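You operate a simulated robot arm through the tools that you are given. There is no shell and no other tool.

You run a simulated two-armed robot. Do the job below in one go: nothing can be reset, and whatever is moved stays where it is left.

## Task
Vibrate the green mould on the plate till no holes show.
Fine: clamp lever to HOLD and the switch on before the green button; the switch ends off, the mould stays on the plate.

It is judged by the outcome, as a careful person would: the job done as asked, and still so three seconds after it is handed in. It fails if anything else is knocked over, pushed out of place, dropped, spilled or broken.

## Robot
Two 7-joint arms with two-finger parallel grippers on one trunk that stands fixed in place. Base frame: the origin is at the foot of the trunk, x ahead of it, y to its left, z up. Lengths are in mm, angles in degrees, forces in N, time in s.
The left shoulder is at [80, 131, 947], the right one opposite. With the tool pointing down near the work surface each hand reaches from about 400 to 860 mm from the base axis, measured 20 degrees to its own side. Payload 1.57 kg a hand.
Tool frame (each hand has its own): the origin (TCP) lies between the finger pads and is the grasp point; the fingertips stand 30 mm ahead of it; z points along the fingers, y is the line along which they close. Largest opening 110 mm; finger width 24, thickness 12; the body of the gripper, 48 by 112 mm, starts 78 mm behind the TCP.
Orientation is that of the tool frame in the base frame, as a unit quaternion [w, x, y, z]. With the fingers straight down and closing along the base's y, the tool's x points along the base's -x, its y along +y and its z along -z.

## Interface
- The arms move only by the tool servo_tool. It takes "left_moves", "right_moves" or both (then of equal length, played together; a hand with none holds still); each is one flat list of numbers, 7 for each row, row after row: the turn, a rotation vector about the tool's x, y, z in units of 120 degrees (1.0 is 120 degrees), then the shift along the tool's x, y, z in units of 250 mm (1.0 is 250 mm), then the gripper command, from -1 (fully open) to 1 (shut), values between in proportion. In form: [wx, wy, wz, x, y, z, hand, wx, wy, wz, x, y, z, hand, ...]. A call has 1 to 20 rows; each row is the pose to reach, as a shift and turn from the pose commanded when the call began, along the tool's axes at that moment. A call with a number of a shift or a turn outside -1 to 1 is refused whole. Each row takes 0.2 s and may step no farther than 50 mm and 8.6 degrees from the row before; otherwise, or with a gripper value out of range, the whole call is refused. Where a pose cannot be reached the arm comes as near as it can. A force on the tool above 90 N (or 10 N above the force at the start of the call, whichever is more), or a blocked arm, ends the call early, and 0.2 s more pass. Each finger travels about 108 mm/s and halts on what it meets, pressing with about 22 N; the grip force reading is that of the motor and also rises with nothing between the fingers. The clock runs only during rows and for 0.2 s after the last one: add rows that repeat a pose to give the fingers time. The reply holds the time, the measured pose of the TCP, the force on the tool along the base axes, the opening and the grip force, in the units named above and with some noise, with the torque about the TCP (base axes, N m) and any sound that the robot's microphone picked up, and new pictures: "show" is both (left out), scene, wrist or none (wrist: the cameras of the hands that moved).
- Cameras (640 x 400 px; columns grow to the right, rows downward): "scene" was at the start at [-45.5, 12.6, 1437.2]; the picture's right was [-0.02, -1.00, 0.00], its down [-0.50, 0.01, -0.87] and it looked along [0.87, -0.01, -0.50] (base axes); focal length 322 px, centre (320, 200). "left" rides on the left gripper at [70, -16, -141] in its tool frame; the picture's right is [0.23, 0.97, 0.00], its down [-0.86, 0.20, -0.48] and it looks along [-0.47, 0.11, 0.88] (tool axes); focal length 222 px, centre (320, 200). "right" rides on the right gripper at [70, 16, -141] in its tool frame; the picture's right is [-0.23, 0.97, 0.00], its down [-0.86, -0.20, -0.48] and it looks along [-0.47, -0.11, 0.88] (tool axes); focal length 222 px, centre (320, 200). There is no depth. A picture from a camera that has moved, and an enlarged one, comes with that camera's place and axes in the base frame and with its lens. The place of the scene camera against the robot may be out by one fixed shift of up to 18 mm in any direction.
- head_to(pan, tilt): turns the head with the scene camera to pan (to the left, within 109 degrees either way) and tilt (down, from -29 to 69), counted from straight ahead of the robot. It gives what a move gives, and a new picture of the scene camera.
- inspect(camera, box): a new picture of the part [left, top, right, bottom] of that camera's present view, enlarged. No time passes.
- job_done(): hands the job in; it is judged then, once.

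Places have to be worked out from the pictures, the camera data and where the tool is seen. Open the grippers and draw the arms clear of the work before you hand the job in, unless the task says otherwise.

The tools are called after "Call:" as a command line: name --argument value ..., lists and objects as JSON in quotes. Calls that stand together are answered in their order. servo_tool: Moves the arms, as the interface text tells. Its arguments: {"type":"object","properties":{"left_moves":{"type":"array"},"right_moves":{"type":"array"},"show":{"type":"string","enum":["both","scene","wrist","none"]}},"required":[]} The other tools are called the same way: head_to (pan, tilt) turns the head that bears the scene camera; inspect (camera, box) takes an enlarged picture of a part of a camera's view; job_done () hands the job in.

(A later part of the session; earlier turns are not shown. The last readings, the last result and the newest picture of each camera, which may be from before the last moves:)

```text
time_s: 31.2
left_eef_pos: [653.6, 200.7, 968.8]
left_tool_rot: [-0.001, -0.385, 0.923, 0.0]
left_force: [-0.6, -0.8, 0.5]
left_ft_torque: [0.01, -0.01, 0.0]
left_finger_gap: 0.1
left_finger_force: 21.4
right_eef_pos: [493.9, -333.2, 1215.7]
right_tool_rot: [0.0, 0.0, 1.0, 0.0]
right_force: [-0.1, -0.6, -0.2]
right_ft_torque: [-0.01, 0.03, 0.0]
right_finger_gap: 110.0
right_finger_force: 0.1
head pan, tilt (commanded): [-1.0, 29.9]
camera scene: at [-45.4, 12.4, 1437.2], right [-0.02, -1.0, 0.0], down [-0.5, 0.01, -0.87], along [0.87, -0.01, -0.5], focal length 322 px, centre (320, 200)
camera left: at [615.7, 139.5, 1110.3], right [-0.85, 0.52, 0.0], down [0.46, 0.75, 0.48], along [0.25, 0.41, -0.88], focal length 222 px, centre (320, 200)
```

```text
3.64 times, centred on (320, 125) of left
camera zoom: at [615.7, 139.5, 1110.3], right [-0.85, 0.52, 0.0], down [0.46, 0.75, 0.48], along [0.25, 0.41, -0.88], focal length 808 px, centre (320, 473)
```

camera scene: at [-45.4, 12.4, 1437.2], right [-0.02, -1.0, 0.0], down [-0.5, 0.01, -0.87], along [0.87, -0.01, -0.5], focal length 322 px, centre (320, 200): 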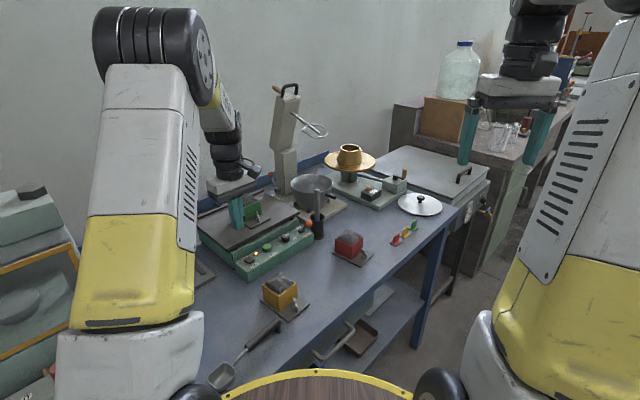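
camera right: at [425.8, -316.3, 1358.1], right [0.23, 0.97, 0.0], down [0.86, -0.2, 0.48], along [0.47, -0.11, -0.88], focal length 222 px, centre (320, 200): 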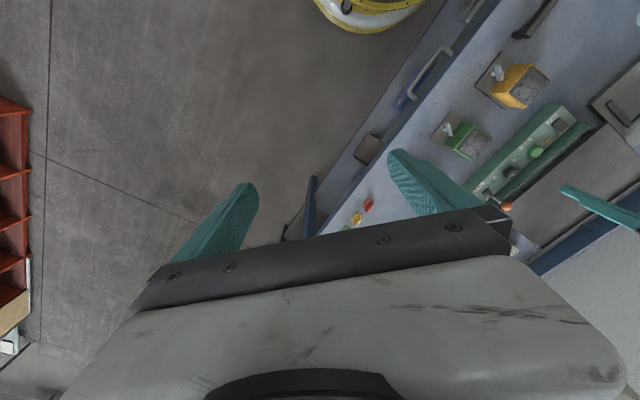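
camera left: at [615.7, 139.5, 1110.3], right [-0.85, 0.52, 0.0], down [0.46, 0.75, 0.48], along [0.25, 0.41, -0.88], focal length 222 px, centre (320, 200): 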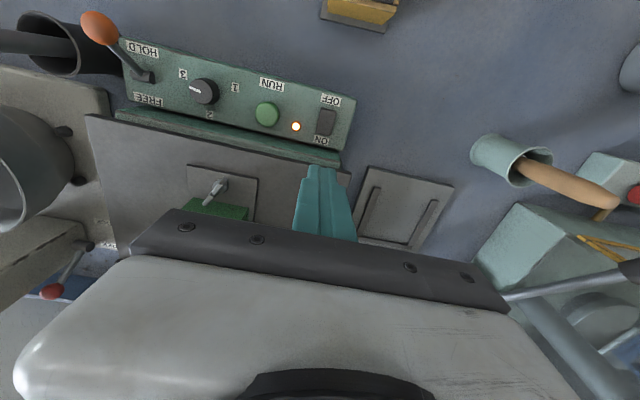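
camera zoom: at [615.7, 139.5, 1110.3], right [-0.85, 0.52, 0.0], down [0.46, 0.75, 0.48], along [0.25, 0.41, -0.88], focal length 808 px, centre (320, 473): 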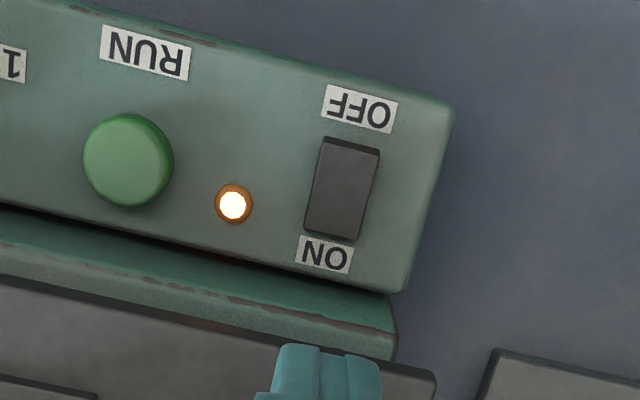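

The lamp is lit, so the switch is ON. The green RUN button's top is at about (683, 138, 852); I'll move over it and stop about 12 mm above.

Call:
servo_tool --left_moves '[0, 0, 0, 0.046, -0.13, 0, 1, 0, 0, 0, 0.093, -0.261, 0.06, 1, 0, 0, 0, 0.093, -0.261, 0.14, 1, 0, 0, 0, 0.093, -0.261, 0.22, 1, 0, 0, 0, 0.093, -0.261, 0.29, 1, 0, 0, 0, 0.093, -0.261, 0.29, 1]' --show "both"

Call:
inspect --camera "scene" --box '[215, 175, 325, 275]'

Call:
inspect --camera "right" --box '[460, 110, 620, 240]'

Call:
inspect --camera "left" --box '[220, 70, 420, 220]'

```text
time_s: 32.6
left_eef_pos: [684.0, 138.4, 894.3]
left_tool_rot: [-0.001, -0.385, 0.923, 0.001]
left_force: [0.3, -0.1, 0.1]
left_ft_torque: [-0.03, 0.01, 0.02]
left_finger_gap: 0.0
left_finger_force: 22.0
right_eef_pos: [494.1, -333.3, 1216.4]
right_tool_rot: [0.001, 0.0, 1.0, 0.0]
right_force: [0.5, 0.2, 0.1]
right_ft_torque: [0.0, 0.01, -0.01]
right_finger_gap: 109.9
right_finger_force: 0.0
head pan, tilt (commanded): [-1.0, 29.9]
camera scene: at [-45.4, 12.5, 1437.2], right [-0.02, -1.0, 0.0], down [-0.5, 0.01, -0.87], along [0.87, -0.01, -0.5], focal length 322 px, centre (320, 200)
camera left: at [646.2, 77.0, 1037.2], right [-0.85, 0.52, 0.0], down [0.46, 0.75, 0.48], along [0.25, 0.41, -0.88], focal length 222 px, centre (320, 200)
```

scene: 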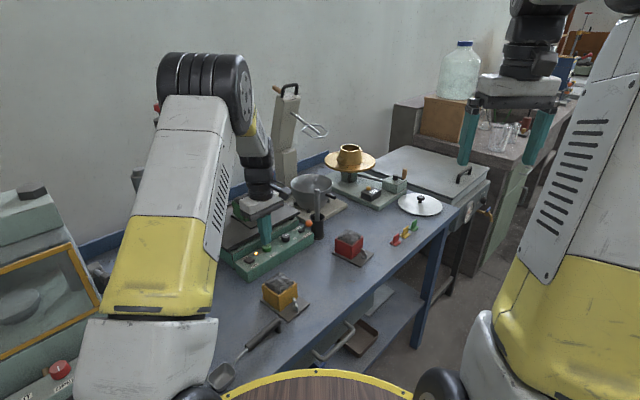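
left: 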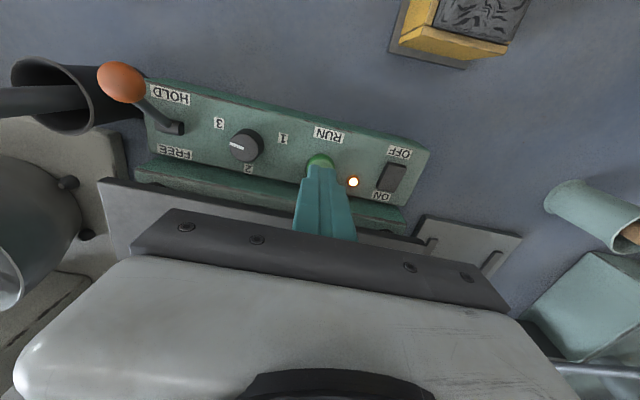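

```text
4.00 times, centred on (270, 225) of scene
camera zoom: at [-45.4, 12.5, 1437.2], right [-0.02, -1.0, 0.0], down [-0.5, 0.01, -0.87], along [0.87, -0.01, -0.5], focal length 1288 px, centre (520, 100)
```

zoom: 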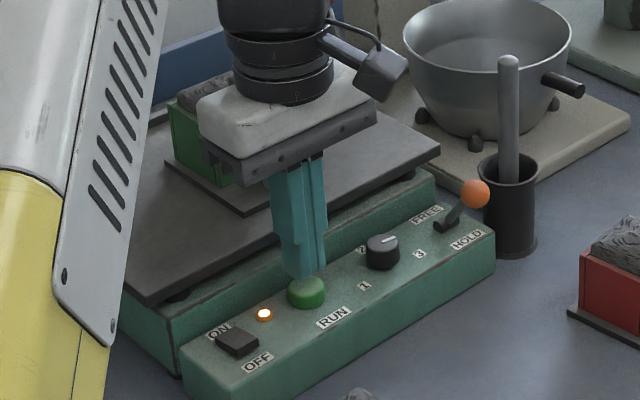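

```text
3.08 times, centred on (540, 175) of right
camera zoom: at [426.0, -316.6, 1357.9], right [0.23, 0.97, 0.0], down [0.86, -0.2, 0.48], along [0.47, -0.11, -0.88], focal length 684 px, centre (-357, 277)
```

zoom: 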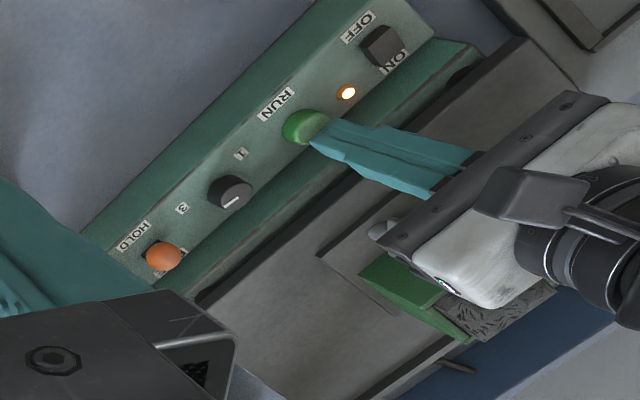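

```text
2.67 times, centred on (320, 145) of left
camera zoom: at [646.2, 77.0, 1037.2], right [-0.85, 0.52, 0.0], down [0.46, 0.75, 0.48], along [0.25, 0.41, -0.88], focal length 592 px, centre (320, 347)
```

zoom: 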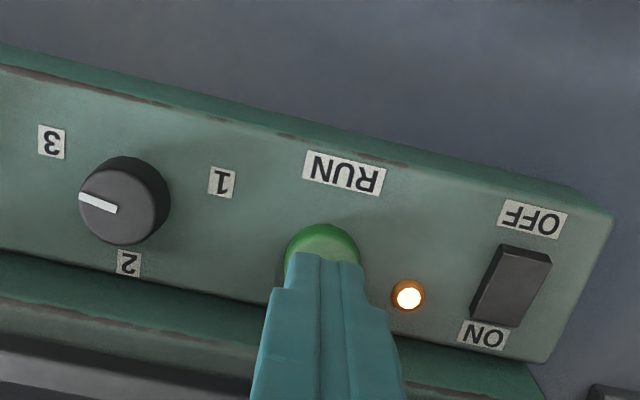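

The fingertips are right above the green button, the lamp is lit and the lever is at HOLD. I'll lower until the button is pressed.

Call:
servo_tool --left_moves '[0, 0, 0, 0, 0, 0.016, 1, 0, 0, 0, 0, 0, 0.032, 1, 0, 0, 0, 0, 0, 0.038, 1]' --show "none"

```text
time_s: 33.4
left_eef_pos: [683.5, 138.8, 884.9]
left_tool_rot: [0.0, -0.385, 0.923, 0.001]
left_force: [-0.2, -0.3, -1.0]
left_ft_torque: [0.03, -0.01, 0.03]
left_finger_gap: 0.0
left_finger_force: 21.3
right_eef_pos: [494.9, -333.9, 1215.5]
right_tool_rot: [0.0, 0.0, 1.0, 0.0]
right_force: [-0.4, 0.3, 0.0]
right_ft_torque: [0.0, 0.03, 0.01]
right_finger_gap: 109.9
right_finger_force: 0.0
head pan, tilt (commanded): [-1.0, 29.9]
```

No contact at tip z≈855, so I'll keep going in small steps.

Call:
servo_tool --left_moves '[0, 0, 0, 0, 0, 0.006, 1, 0, 0, 0, 0, 0, 0.012, 1, 0, 0, 0, 0, 0, 0.012, 1]' --show "none"

```text
time_s: 34.2
left_eef_pos: [683.9, 137.8, 882.1]
left_tool_rot: [0.0, -0.385, 0.923, 0.0]
left_force: [0.4, 0.5, 1.4]
left_ft_torque: [0.04, -0.07, -0.01]
left_finger_gap: 0.0
left_finger_force: 21.6
right_eef_pos: [494.4, -334.1, 1216.0]
right_tool_rot: [0.0, 0.0, 1.0, -0.001]
right_force: [-0.5, -0.7, 0.3]
right_ft_torque: [-0.01, 0.0, 0.01]
right_finger_gap: 110.2
right_finger_force: 0.1
head pan, tilt (commanded): [-1.0, 29.9]
```

A light touch shows (about 1.4 N). I'll press on in 1.5 mm steps.

Call:
servo_tool --left_moves '[0, 0, 0, 0, 0, 0.006, 1, 0, 0, 0, 0, 0, 0.012, 1]' --show "none"

Call:
inspect --camera "right" --box '[460, 110, 620, 240]'

Call:
inspect --camera "scene" --box '[215, 175, 325, 275]'

```text
time_s: 34.8
left_eef_pos: [683.7, 138.7, 878.6]
left_tool_rot: [-0.001, -0.385, 0.923, 0.0]
left_force: [0.0, 1.5, 2.9]
left_ft_torque: [0.01, 0.04, 0.05]
left_finger_gap: 0.0
left_finger_force: 21.0
right_eef_pos: [494.5, -333.2, 1215.9]
right_tool_rot: [0.0, -0.001, 1.0, 0.0]
right_force: [0.6, 0.0, 0.2]
right_ft_torque: [-0.01, -0.01, -0.02]
right_finger_gap: 109.9
right_finger_force: 0.1
head pan, tilt (commanded): [-1.0, 29.9]
heard: click
```

```text
3.08 times, centred on (540, 175) of right
camera zoom: at [426.0, -316.5, 1357.9], right [0.23, 0.97, 0.0], down [0.86, -0.2, 0.48], along [0.47, -0.11, -0.88], focal length 684 px, centre (-357, 277)
```

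zoom: 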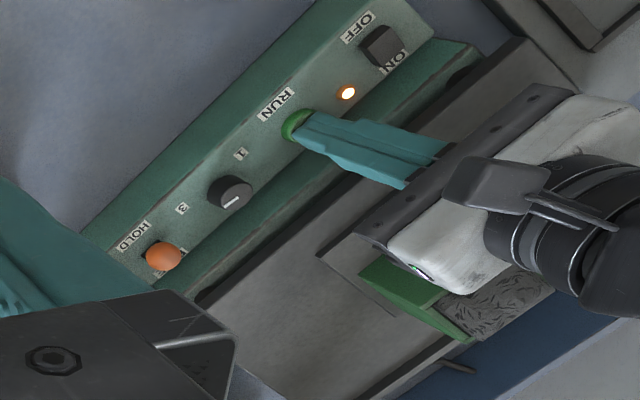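

```text
4.00 times, centred on (270, 225) of scene
camera zoom: at [-45.5, 12.5, 1437.2], right [-0.02, -1.0, 0.0], down [-0.5, 0.01, -0.87], along [0.87, -0.01, -0.5], focal length 1288 px, centre (520, 100)
```

zoom: 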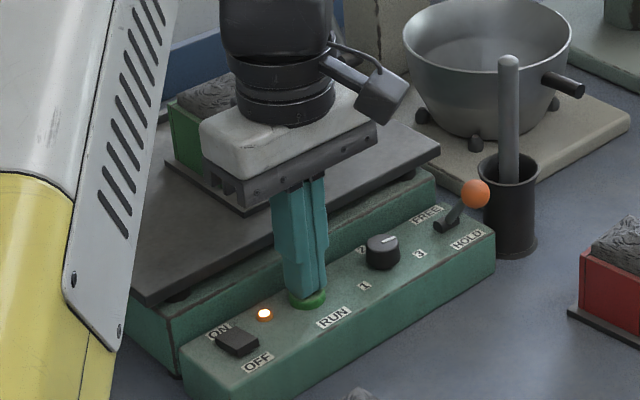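

Click: the button has been pressed. I'll hold still briefly to hear whether the table is running.

Call:
servo_tool --left_moves '[0, 0, 0, 0, 0, 0, 1]' --show "none"

Call:
inspect --camera "right" --box '[540, 180, 620, 240]'

```text
time_s: 35.2
left_eef_pos: [682.9, 138.6, 879.1]
left_tool_rot: [0.001, -0.385, 0.923, 0.0]
left_force: [1.1, 0.8, 2.2]
left_ft_torque: [0.06, -0.05, -0.01]
left_finger_gap: 0.1
left_finger_force: 21.5
right_eef_pos: [494.7, -333.6, 1217.1]
right_tool_rot: [0.0, 0.0, 1.0, 0.0]
right_force: [0.2, -0.4, 0.4]
right_ft_torque: [0.03, 0.03, 0.02]
right_finger_gap: 110.0
right_finger_force: 0.0
head pan, tilt (commanded): [-1.0, 29.9]
```

```text
6.67 times, centred on (580, 210) of right
camera zoom: at [426.0, -316.5, 1357.9], right [0.23, 0.97, 0.0], down [0.86, -0.2, 0.48], along [0.47, -0.11, -0.88], focal length 1481 px, centre (-1413, 133)
```

zoom: 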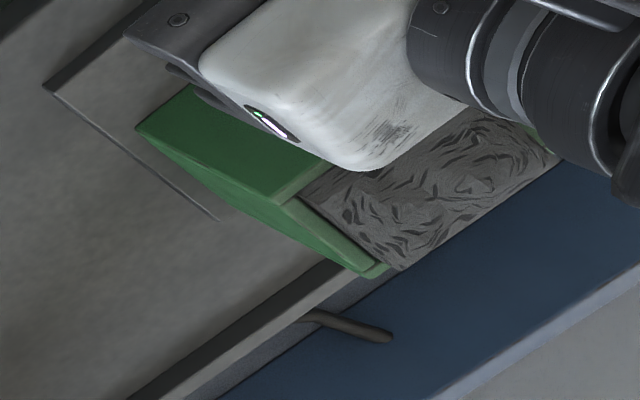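

There was a click but no running sound yet. I'll lift off the button to clear the view and see whether the mould surface is changing.

Call:
servo_tool --left_moves '[0, 0, 0, 0, 0, -0.02, 1, 0, 0, 0, 0, 0, -0.1, 1]' --show "none"

Call:
inspect --camera "right" --box '[540, 180, 620, 240]'

Call:
inspect --camera "scene" --box '[215, 175, 325, 275]'

```text
time_s: 35.8
left_eef_pos: [683.3, 137.8, 904.7]
left_tool_rot: [0.0, -0.385, 0.923, -0.001]
left_force: [-0.5, -0.7, -0.5]
left_ft_torque: [0.01, 0.02, 0.06]
left_finger_gap: 0.0
left_finger_force: 21.5
right_eef_pos: [493.9, -334.6, 1215.2]
right_tool_rot: [-0.001, 0.0, 1.0, 0.0]
right_force: [0.4, 0.8, -0.7]
right_ft_torque: [-0.01, 0.0, 0.01]
right_finger_gap: 109.8
right_finger_force: 0.1
head pan, tilt (commanded): [-1.0, 29.9]
```

```text
6.67 times, centred on (580, 210) of right
camera zoom: at [426.2, -316.6, 1357.8], right [0.23, 0.97, 0.0], down [0.86, -0.2, 0.48], along [0.47, -0.11, -0.88], focal length 1481 px, centre (-1413, 133)
```

zoom: 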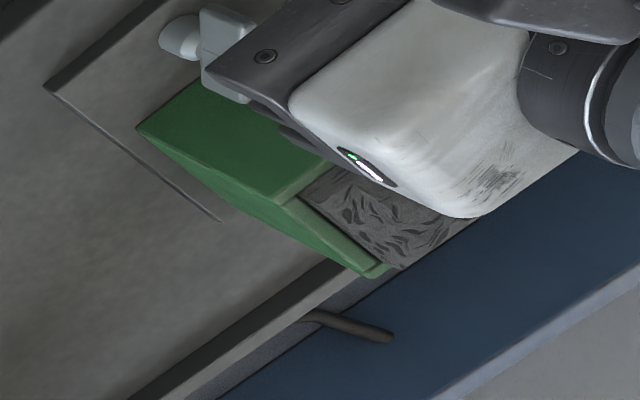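

```text
4.00 times, centred on (270, 225) of scene
camera zoom: at [-45.3, 12.5, 1437.2], right [-0.02, -1.0, 0.0], down [-0.5, 0.01, -0.87], along [0.87, -0.01, -0.5], focal length 1288 px, centre (520, 100)
```

zoom: 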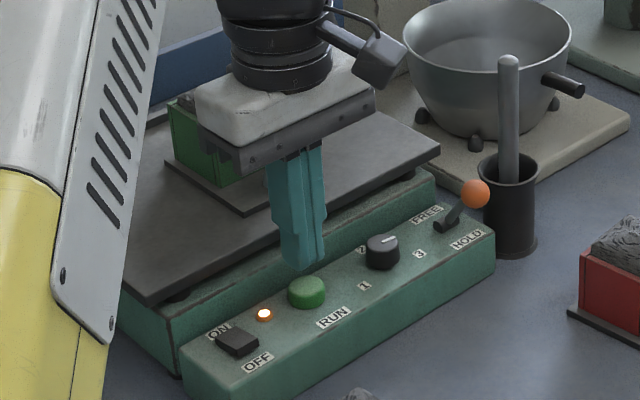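

The lamp is still on and no change is evident yet, but my hand hides the mould. I'll draw the hand up and aside toward the switch, which clears the right camera's line of sight to the mould.

Call:
servo_tool --left_moves '[0, 0, 0, 0.03, 0.08, -0.1, 1, 0, 0, 0, 0.08, 0.2, -0.2, 1, 0, 0, 0, 0.1, 0.3, -0.28, 1]' --show "both"

Call:
inspect --camera "right" --box '[540, 170, 620, 240]'

Call:
inspect --camera "scene" --box '[215, 175, 325, 275]'

```text
time_s: 36.6
left_eef_pos: [611.1, 173.8, 974.5]
left_tool_rot: [0.0, -0.384, 0.923, 0.001]
left_force: [0.5, -0.7, 0.1]
left_ft_torque: [0.0, 0.04, 0.0]
left_finger_gap: 0.0
left_finger_force: 21.5
right_eef_pos: [494.2, -333.7, 1215.1]
right_tool_rot: [0.0, 0.0, 1.0, 0.0]
right_force: [0.2, 0.0, 0.2]
right_ft_torque: [0.03, 0.01, 0.0]
right_finger_gap: 109.9
right_finger_force: 0.1
head pan, tilt (commanded): [-1.0, 29.9]
camera scene: at [-45.1, 12.4, 1437.2], right [-0.02, -1.0, 0.0], down [-0.5, 0.01, -0.87], along [0.87, -0.01, -0.5], focal length 322 px, centre (320, 200)
camera left: at [574.3, 111.9, 1116.2], right [-0.85, 0.52, 0.0], down [0.46, 0.75, 0.48], along [0.25, 0.41, -0.88], focal length 222 px, centre (320, 200)
```

scene: 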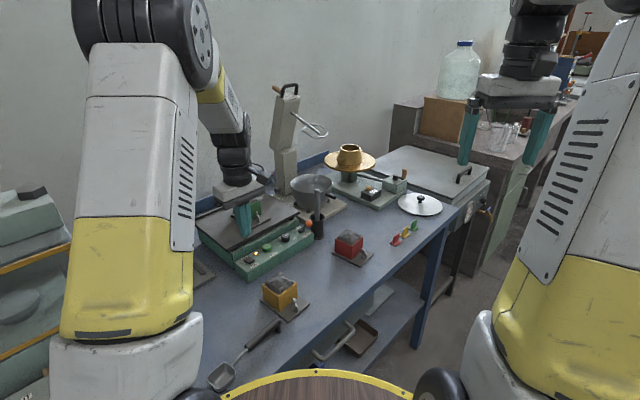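
left: 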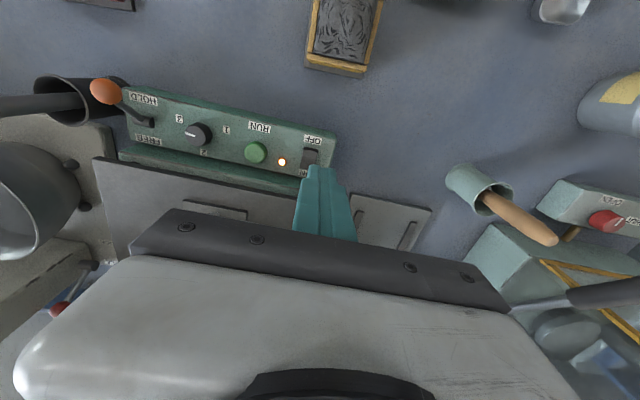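

```text
5.71 times, centred on (580, 205) of right
camera zoom: at [426.3, -316.8, 1357.7], right [0.23, 0.97, 0.0], down [0.86, -0.2, 0.48], along [0.47, -0.11, -0.88], focal length 1269 px, centre (-1166, 171)
```

zoom: 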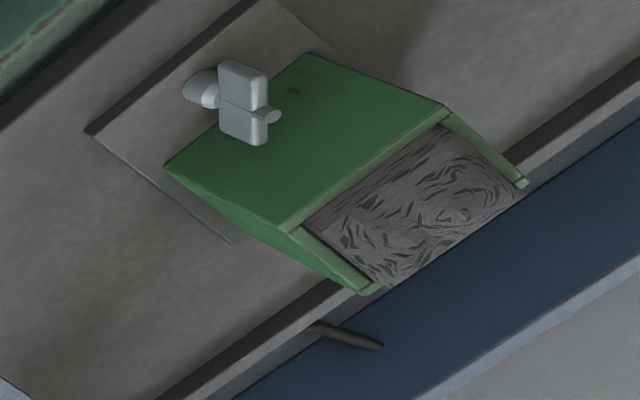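

```text
4.00 times, centred on (270, 225) of scene
camera zoom: at [-45.1, 12.4, 1437.2], right [-0.02, -1.0, 0.0], down [-0.5, 0.01, -0.87], along [0.87, -0.01, -0.5], focal length 1288 px, centre (520, 100)
```

zoom: 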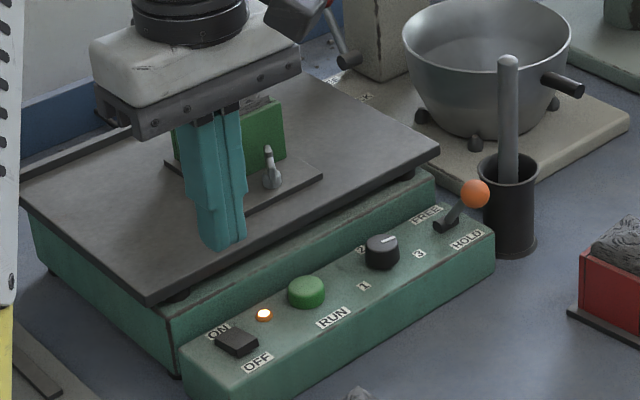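

The heap may be settling: it looks lower over the cube rim than before. I'll wait a moment without moving and compare.

Call:
servo_tool --left_moves '[0, 0, 0, 0, 0, 0, 1, 0, 0, 0, 0, 0, 0, 1]' --show "none"

Call:
inspect --camera "right" --box '[540, 170, 620, 240]'

Call:
inspect --camera "scene" --box '[225, 180, 285, 240]'

```text
time_s: 37.2
left_eef_pos: [612.0, 174.5, 974.5]
left_tool_rot: [0.0, -0.385, 0.923, 0.0]
left_force: [0.6, 0.3, 1.4]
left_ft_torque: [-0.01, 0.0, -0.03]
left_finger_gap: 0.0
left_finger_force: 21.1
right_eef_pos: [494.6, -333.4, 1216.2]
right_tool_rot: [0.0, 0.0, 1.0, -0.001]
right_force: [0.3, -0.2, -0.4]
right_ft_torque: [0.0, -0.02, 0.0]
right_finger_gap: 110.0
right_finger_force: 0.1
head pan, tilt (commanded): [-1.0, 29.9]
```

```text
5.71 times, centred on (580, 205) of right
camera zoom: at [426.0, -316.5, 1357.9], right [0.23, 0.97, 0.0], down [0.86, -0.2, 0.48], along [0.47, -0.11, -0.88], focal length 1269 px, centre (-1166, 171)
```

zoom: 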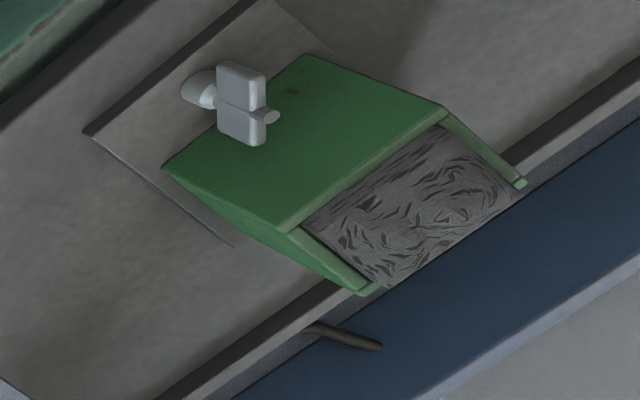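

```text
6.67 times, centred on (255, 210) of scene
camera zoom: at [-45.5, 12.5, 1437.2], right [-0.02, -1.0, 0.0], down [-0.5, 0.01, -0.87], along [0.87, -0.01, -0.5], focal length 2146 px, centre (753, 133)
```

zoom: 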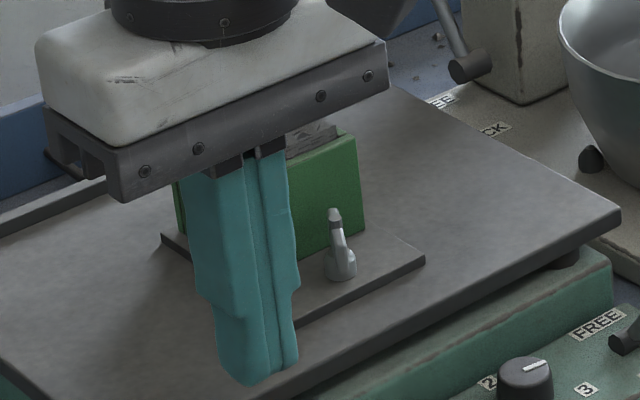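

I'll zoom in tighter on the concrete surface to have a reference, then wait half a second and compare.

Call:
inspect --camera "right" --box '[570, 185, 615, 225]'

Call:
servo_tool --left_moves '[0, 0, 0, 0, 0, 0, 1, 0, 0, 0, 0, 0, 0, 1, 0, 0, 0, 0, 0, 0, 1]' --show "none"

Call:
inspect --camera "right" --box '[570, 185, 615, 225]'

```text
10.00 times, centred on (592, 205) of right
camera zoom: at [426.0, -316.5, 1357.9], right [0.23, 0.97, 0.0], down [0.86, -0.2, 0.48], along [0.47, -0.11, -0.88], focal length 2221 px, centre (-2405, 150)
```

zoom: 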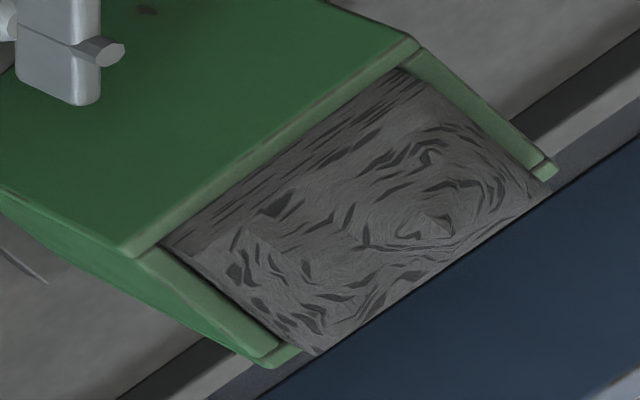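

```text
time_s: 38.0
left_eef_pos: [612.3, 174.0, 975.0]
left_tool_rot: [0.0, -0.386, 0.923, -0.001]
left_force: [-0.8, 0.2, -0.3]
left_ft_torque: [0.0, 0.01, 0.03]
left_finger_gap: 0.0
left_finger_force: 21.0
right_eef_pos: [494.0, -334.2, 1215.6]
right_tool_rot: [0.0, 0.0, 1.0, 0.0]
right_force: [0.3, -0.1, 0.1]
right_ft_torque: [0.0, 0.02, -0.01]
right_finger_gap: 110.1
right_finger_force: 0.0
head pan, tilt (commanded): [-1.0, 29.9]
```

```text
10.00 times, centred on (592, 205) of right
camera zoom: at [426.0, -316.6, 1357.9], right [0.23, 0.97, 0.0], down [0.86, -0.2, 0.48], along [0.47, -0.11, -0.88], focal length 2221 px, centre (-2405, 150)
```

zoom: 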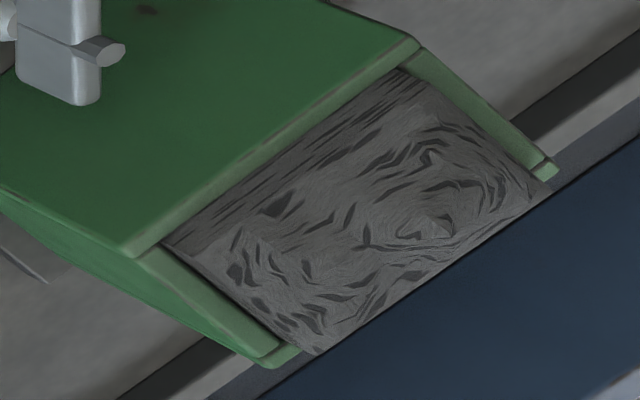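

No change between 37.2 s and 38.0 s, so the table isn't running now; it may run only while the button is held, or for a timed burst. I'll return to just above the button and compare the heap with the earlier picture from the same pose.

Call:
servo_tool --left_moves '[0, 0, 0, -0.03, -0.1, 0.08, 1, 0, 0, 0, -0.07, -0.21, 0.18, 1, 0, 0, 0, -0.1, -0.3, 0.28, 1, 0, 0, 0, -0.1, -0.3, 0.325, 1, 0, 0, 0, -0.1, -0.3, 0.325, 1]' --show "wrist"

Call:
inspect --camera "scene" --box '[215, 175, 325, 275]'

Call:
inspect --camera "right" --box '[460, 110, 620, 240]'

```text
time_s: 39.2
left_eef_pos: [681.7, 138.6, 893.3]
left_tool_rot: [0.0, -0.385, 0.923, -0.001]
left_force: [0.5, 0.4, -0.3]
left_ft_torque: [-0.01, -0.03, 0.02]
left_finger_gap: 0.0
left_finger_force: 20.8
right_eef_pos: [493.3, -333.7, 1216.1]
right_tool_rot: [0.0, 0.0, 1.0, 0.001]
right_force: [-0.5, -0.5, 0.8]
right_ft_torque: [-0.01, -0.03, -0.03]
right_finger_gap: 110.1
right_finger_force: 0.1
head pan, tilt (commanded): [-1.0, 29.9]
camera left: at [644.9, 77.2, 1034.8], right [-0.85, 0.52, 0.0], down [0.46, 0.75, 0.48], along [0.25, 0.41, -0.88], focal length 222 px, centre (320, 200)
```

left: 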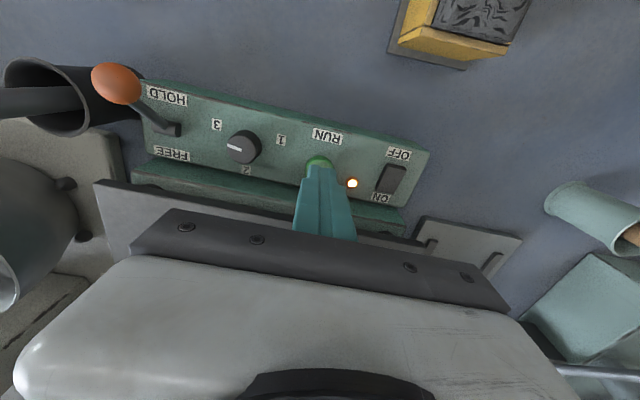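

```text
4.00 times, centred on (270, 225) of scene
camera zoom: at [-45.4, 12.5, 1437.2], right [-0.02, -1.0, 0.0], down [-0.5, 0.01, -0.87], along [0.87, -0.01, -0.5], focal length 1288 px, centre (520, 100)
```

zoom: 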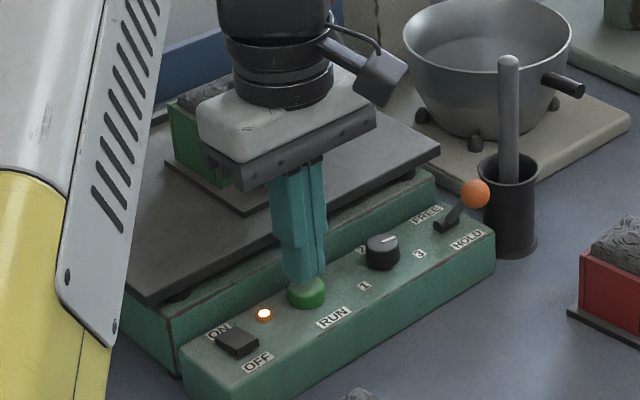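

```text
3.08 times, centred on (540, 175) of right
camera zoom: at [426.0, -316.6, 1357.8], right [0.23, 0.97, 0.0], down [0.86, -0.2, 0.48], along [0.47, -0.11, -0.88], focal length 684 px, centre (-357, 277)
```

zoom: 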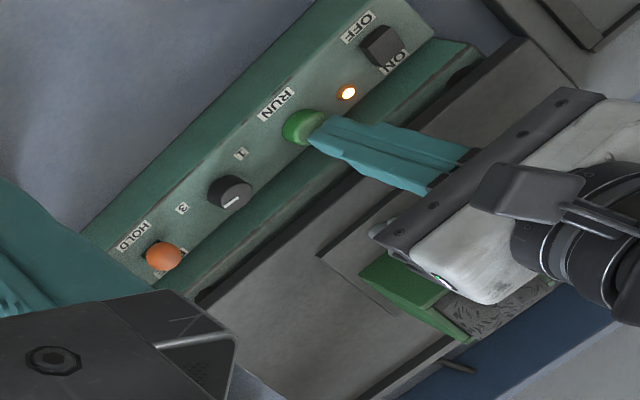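

The heap looks slightly lower than before the first press, which fits a button that runs the table only while held. I'll press again and hold it for about a second.

Call:
servo_tool --left_moves '[0, 0, 0, 0, 0, 0.03, 1, 0, 0, 0, 0, 0, 0.048, 1, 0, 0, 0, 0, 0, 0.06, 1, 0, 0, 0, 0, 0, 0.06, 1, 0, 0, 0, 0, 0, 0.06, 1, 0, 0, 0, 0, 0, 0.06, 1, 0, 0, 0, 0, 0, 0.06, 1]' --show "none"

Call:
inspect --camera "right" --box '[540, 180, 620, 240]'

Call:
inspect --camera "scene" --box '[215, 175, 325, 275]'

```text
time_s: 40.8
left_eef_pos: [682.6, 138.4, 878.2]
left_tool_rot: [0.0, -0.385, 0.923, 0.0]
left_force: [0.4, -0.1, 8.5]
left_ft_torque: [-0.05, -0.02, -0.06]
left_finger_gap: 0.0
left_finger_force: 21.0
right_eef_pos: [494.1, -334.6, 1215.8]
right_tool_rot: [-0.001, 0.0, 1.0, 0.0]
right_force: [-0.3, -0.3, 0.4]
right_ft_torque: [0.0, 0.03, -0.01]
right_finger_gap: 110.1
right_finger_force: 0.0
head pan, tilt (commanded): [-1.0, 29.9]
heard: click
```

```text
6.67 times, centred on (580, 210) of right
camera zoom: at [425.8, -316.7, 1357.9], right [0.23, 0.97, 0.0], down [0.86, -0.2, 0.48], along [0.47, -0.11, -0.88], focal length 1481 px, centre (-1413, 133)
```

zoom: 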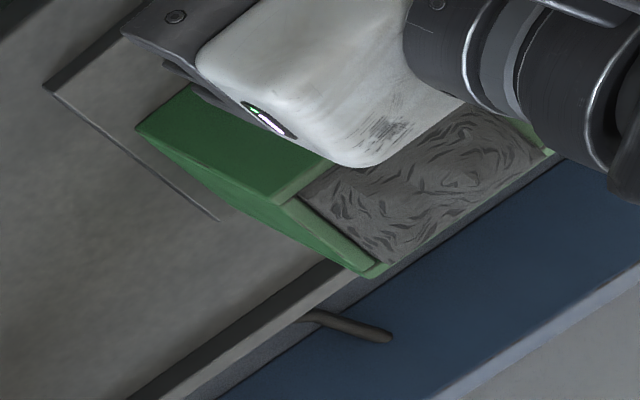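

```text
4.00 times, centred on (270, 225) of scene
camera zoom: at [-45.7, 12.4, 1437.2], right [-0.02, -1.0, 0.0], down [-0.5, 0.01, -0.87], along [0.87, -0.01, -0.5], focal length 1288 px, centre (520, 100)
```

zoom: 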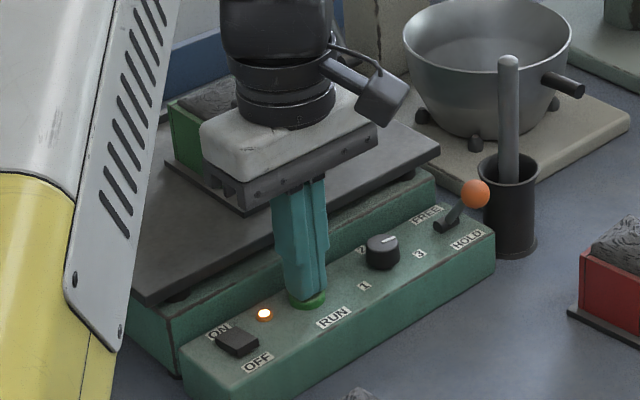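

It works: the surface has settled and the pattern is fainter. I'll keep holding for another second and compare.

Call:
servo_tool --left_moves '[0, 0, 0, 0, 0, 0, 1, 0, 0, 0, 0, 0, 0, 1, 0, 0, 0, 0, 0, 0, 1, 0, 0, 0, 0, 0, 0, 1]' --show "none"

Call:
inspect --camera "right" --box '[540, 180, 620, 240]'

```text
time_s: 41.8
left_eef_pos: [682.8, 138.5, 879.3]
left_tool_rot: [0.0, -0.385, 0.923, 0.0]
left_force: [1.8, -0.5, 10.3]
left_ft_torque: [-0.01, -0.06, 0.03]
left_finger_gap: 0.0
left_finger_force: 21.3
right_eef_pos: [493.9, -332.8, 1215.0]
right_tool_rot: [0.0, -0.001, 1.0, 0.0]
right_force: [-0.1, -0.3, -0.3]
right_ft_torque: [0.04, 0.0, 0.01]
right_finger_gap: 110.0
right_finger_force: 0.1
head pan, tilt (commanded): [-1.0, 29.9]
```

```text
6.67 times, centred on (580, 210) of right
camera zoom: at [425.8, -316.7, 1357.9], right [0.23, 0.97, 0.0], down [0.86, -0.2, 0.48], along [0.47, -0.11, -0.88], focal length 1481 px, centre (-1413, 133)
```

zoom: 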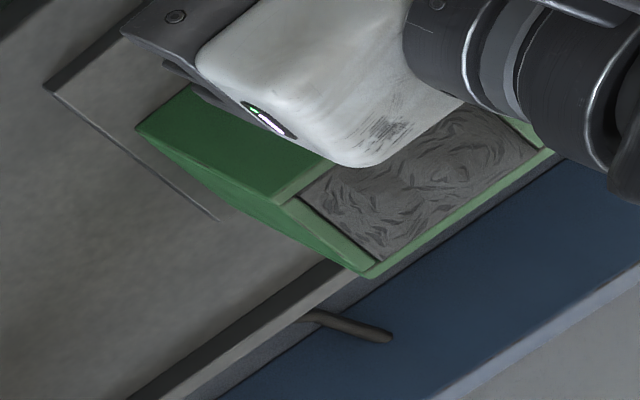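

It is still settling: the back rim has become visible and the holes are fainter. I'll hold another second.

Call:
servo_tool --left_moves '[0, 0, 0, 0, 0, 0, 1, 0, 0, 0, 0, 0, 0, 1, 0, 0, 0, 0, 0, 0, 1, 0, 0, 0, 0, 0, 0, 1]' --show "none"

Call:
inspect --camera "right" --box '[540, 180, 620, 240]'

```text
time_s: 42.8
left_eef_pos: [682.8, 137.4, 878.4]
left_tool_rot: [0.0, -0.386, 0.923, 0.0]
left_force: [2.5, -0.1, 9.1]
left_ft_torque: [-0.02, -0.08, 0.0]
left_finger_gap: 0.0
left_finger_force: 21.4
right_eef_pos: [494.0, -333.7, 1215.9]
right_tool_rot: [0.0, 0.0, 1.0, 0.0]
right_force: [-0.4, 0.2, 0.3]
right_ft_torque: [-0.02, -0.01, 0.01]
right_finger_gap: 110.0
right_finger_force: 0.1
head pan, tilt (commanded): [-1.0, 29.9]
```

```text
6.67 times, centred on (580, 210) of right
camera zoom: at [425.8, -316.7, 1357.9], right [0.23, 0.97, 0.0], down [0.86, -0.2, 0.48], along [0.47, -0.11, -0.88], focal length 1481 px, centre (-1413, 133)
```

zoom: 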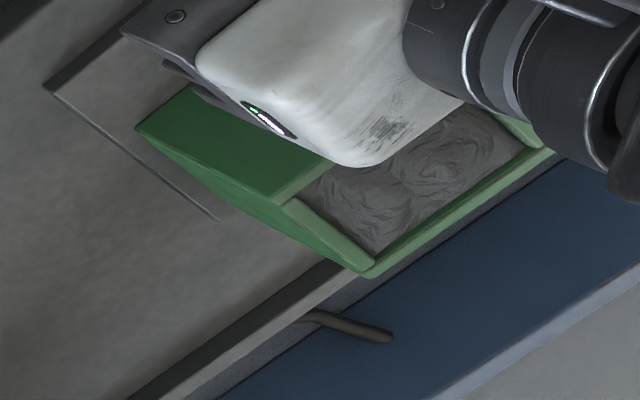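

The holes are now almost gone. I'll zoom in closely before going on (inspecting takes no time).

Call:
inspect --camera "right" --box '[570, 190, 612, 222]'

Call:
inspect --camera "scene" --box '[240, 185, 290, 225]'

```text
12.50 times, centred on (591, 206) of right
camera zoom: at [425.8, -316.7, 1357.9], right [0.23, 0.97, 0.0], down [0.86, -0.2, 0.48], along [0.47, -0.11, -0.88], focal length 2776 px, centre (-3068, 125)
```

zoom: 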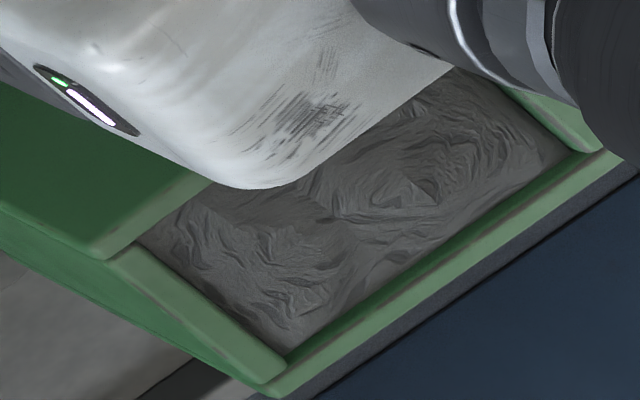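

```text
10.00 times, centred on (265, 205) of scene
camera zoom: at [-45.6, 12.4, 1437.2], right [-0.02, -1.0, 0.0], down [-0.5, 0.01, -0.87], along [0.87, -0.01, -0.5], focal length 3219 px, centre (870, 150)
```

zoom: 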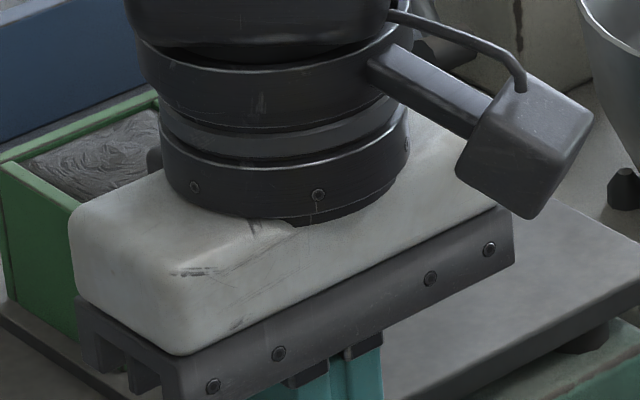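

From this angle no dark holes remain, only slight relief. I'll release the button and draw the hand aside for an unobstructed look at the whole surface.

Call:
servo_tool --left_moves '[0, 0, 0, 0, 0, -0.05, 1, 0, 0, 0, 0.03, 0.08, -0.16, 1, 0, 0, 0, 0.08, 0.2, -0.28, 1, 0, 0, 0, 0.11, 0.32, -0.36, 1, 0, 0, 0, 0.12, 0.38, -0.38, 1]' --show "both"

Call:
inspect --camera "right" --box '[570, 185, 615, 225]'

Call:
inspect --camera "scene" --box '[225, 180, 285, 240]'

```text
time_s: 44.0
left_eef_pos: [595.4, 185.7, 972.5]
left_tool_rot: [0.0, -0.385, 0.923, 0.0]
left_force: [0.0, -1.2, -0.7]
left_ft_torque: [0.02, 0.02, 0.02]
left_finger_gap: 0.0
left_finger_force: 21.3
right_eef_pos: [494.0, -334.1, 1215.6]
right_tool_rot: [0.0, 0.0, 1.0, 0.001]
right_force: [0.0, -0.1, -0.4]
right_ft_torque: [0.0, -0.01, 0.01]
right_finger_gap: 109.9
right_finger_force: 0.1
head pan, tilt (commanded): [-1.0, 29.9]
camera scene: at [-45.3, 12.5, 1437.2], right [-0.02, -1.0, 0.0], down [-0.5, 0.01, -0.87], along [0.87, -0.01, -0.5], focal length 322 px, centre (320, 200)
camera left: at [556.8, 122.9, 1115.4], right [-0.85, 0.52, 0.0], down [0.46, 0.75, 0.48], along [0.25, 0.41, -0.88], focal length 222 px, centre (320, 200)
```

scene: 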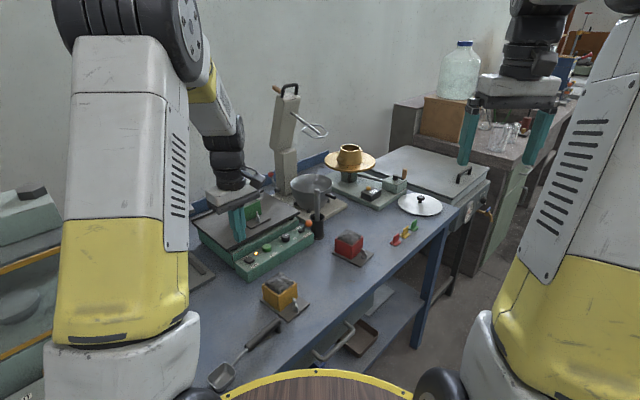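
left: 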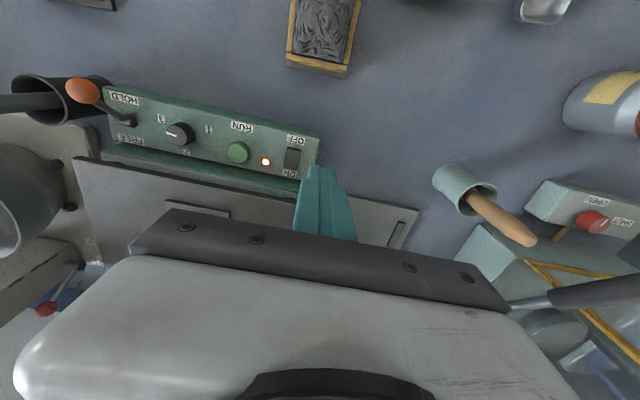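

```text
10.00 times, centred on (592, 205) of right
camera zoom: at [426.1, -316.7, 1357.8], right [0.23, 0.97, 0.0], down [0.86, -0.2, 0.48], along [0.47, -0.11, -0.88], focal length 2221 px, centre (-2405, 150)
```

zoom: 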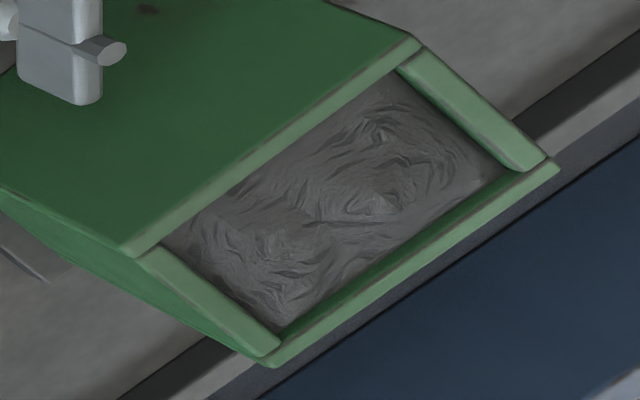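

```text
6.67 times, centred on (255, 210) of scene
camera zoom: at [-45.3, 12.5, 1437.2], right [-0.02, -1.0, 0.0], down [-0.5, 0.01, -0.87], along [0.87, -0.01, -0.5], focal length 2146 px, centre (753, 133)
```

zoom: 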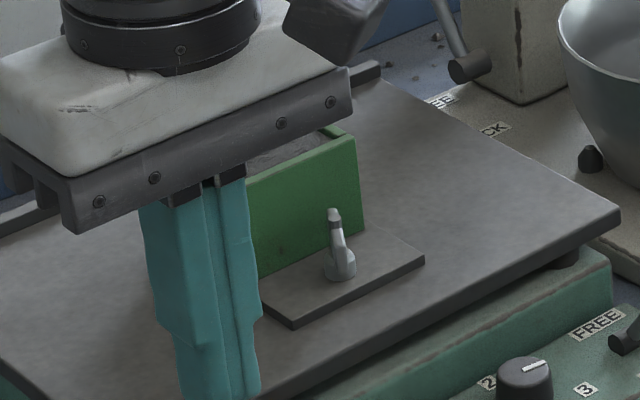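

The surface looks nearly closed with only faint streaks. To judge it properly I'll bring the left camera above the mould with the fingers opened out of its view.

Call:
servo_tool --left_moves '[0, 0, 0, 0, 0, -0.15, 1, 0, 0, 0, -0.05, -0.05, -0.3, 0, 0, 0, 0, -0.18, -0.17, -0.35, -1, 0, 0, 0, -0.3, -0.29, -0.35, -1, 0, 0, 0, -0.42, -0.4, -0.35, -1, 0, 0, 0, -0.504, -0.484, -0.35, -1, 0, 0, 0, -0.504, -0.484, -0.35, -1]' --show "both"

Call:
inspect --camera "left" --box '[280, 100, 360, 170]'

Call:
inspect --camera "right" --box '[570, 185, 615, 225]'

```text
time_s: 45.6
left_eef_pos: [768.9, 187.0, 1060.3]
left_tool_rot: [-0.001, -0.386, 0.923, 0.001]
left_force: [0.2, 0.0, 0.7]
left_ft_torque: [-0.03, 0.02, 0.03]
left_finger_gap: 109.9
left_finger_force: 0.0
right_eef_pos: [493.8, -332.3, 1214.7]
right_tool_rot: [0.0, 0.0, 1.0, -0.001]
right_force: [0.3, 0.2, -0.2]
right_ft_torque: [-0.01, 0.02, 0.0]
right_finger_gap: 110.0
right_finger_force: 0.1
head pan, tilt (commanded): [-1.0, 29.9]
camera scene: at [-45.4, 12.6, 1437.2], right [-0.02, -1.0, 0.0], down [-0.5, 0.01, -0.87], along [0.87, -0.01, -0.5], focal length 322 px, centre (320, 200)
camera left: at [731.4, 127.0, 1202.9], right [-0.85, 0.52, 0.0], down [0.46, 0.75, 0.48], along [0.25, 0.41, -0.88], focal length 222 px, centre (320, 200)
```

scene: 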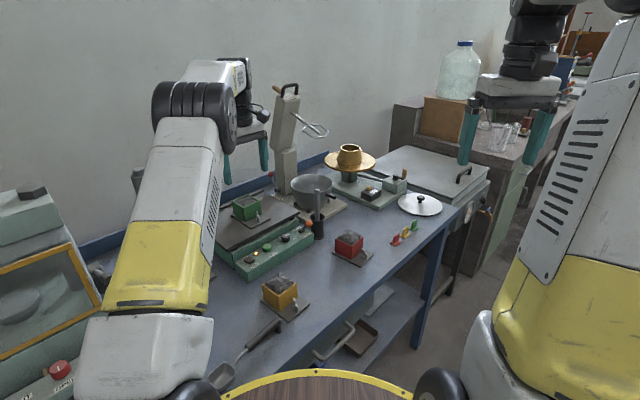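
left: 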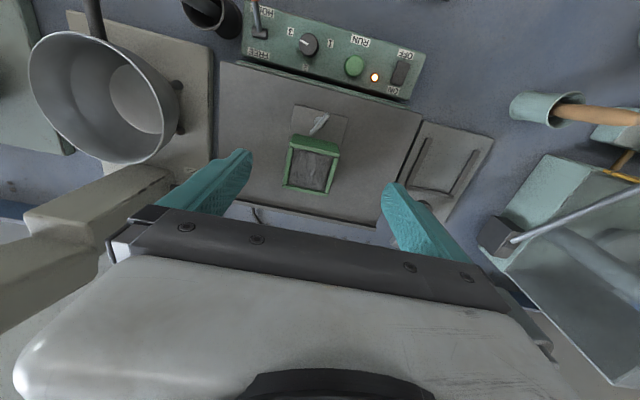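

```text
5.71 times, centred on (320, 135) of left
camera zoom: at [731.4, 127.0, 1202.9], right [-0.85, 0.52, 0.0], down [0.46, 0.75, 0.48], along [0.25, 0.41, -0.88], focal length 1269 px, centre (320, 571)
```

zoom: 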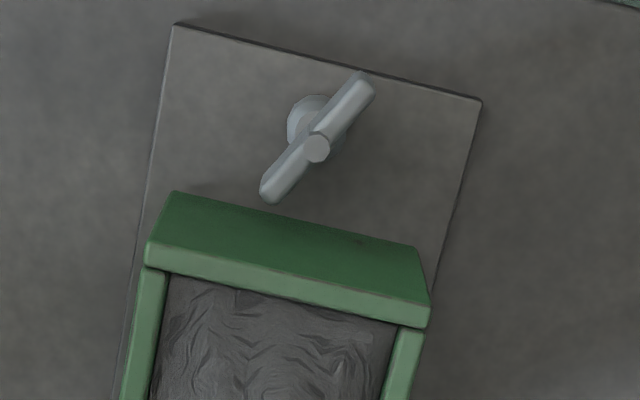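

```text
10.00 times, centred on (592, 205) of right
camera zoom: at [426.1, -316.5, 1357.8], right [0.23, 0.97, 0.0], down [0.86, -0.2, 0.48], along [0.47, -0.11, -0.88], focal length 2221 px, centre (-2405, 150)
```

zoom: 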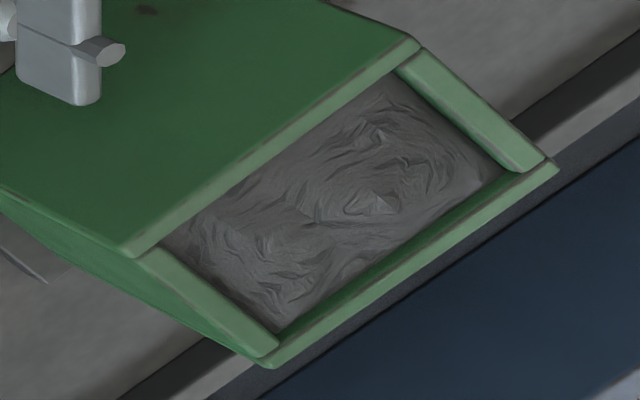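

Call:
inspect --camera "left" --box '[280, 130, 345, 195]'

Call:
inspect --camera "scene" --box '[225, 185, 275, 230]'

Call:
inspect --camera "scene" --box '[255, 265, 305, 310]'

```text
6.15 times, centred on (312, 162) of left
camera zoom: at [731.4, 127.0, 1202.9], right [-0.85, 0.52, 0.0], down [0.46, 0.75, 0.48], along [0.25, 0.41, -0.88], focal length 1367 px, centre (366, 431)
```

zoom: 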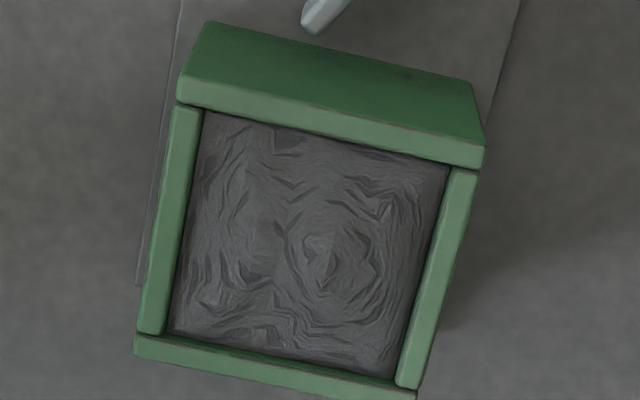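

```text
8.89 times, centred on (250, 208) of scene
camera zoom: at [-45.4, 12.6, 1437.2], right [-0.02, -1.0, 0.0], down [-0.5, 0.01, -0.87], along [0.87, -0.01, -0.5], focal length 2862 px, centre (942, 133)
```

zoom: 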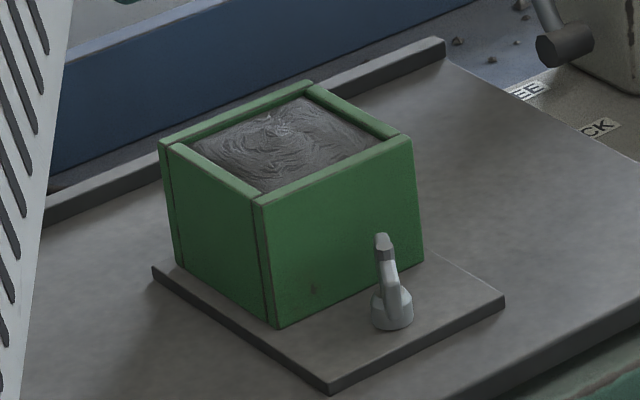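

```text
8.89 times, centred on (280, 288) of scene
camera zoom: at [-45.4, 12.6, 1437.2], right [-0.02, -1.0, 0.0], down [-0.5, 0.01, -0.87], along [0.87, -0.01, -0.5], focal length 2862 px, centre (676, -578)
```

zoom: 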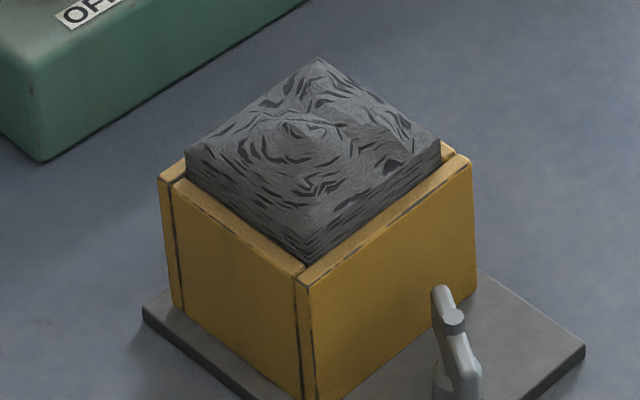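

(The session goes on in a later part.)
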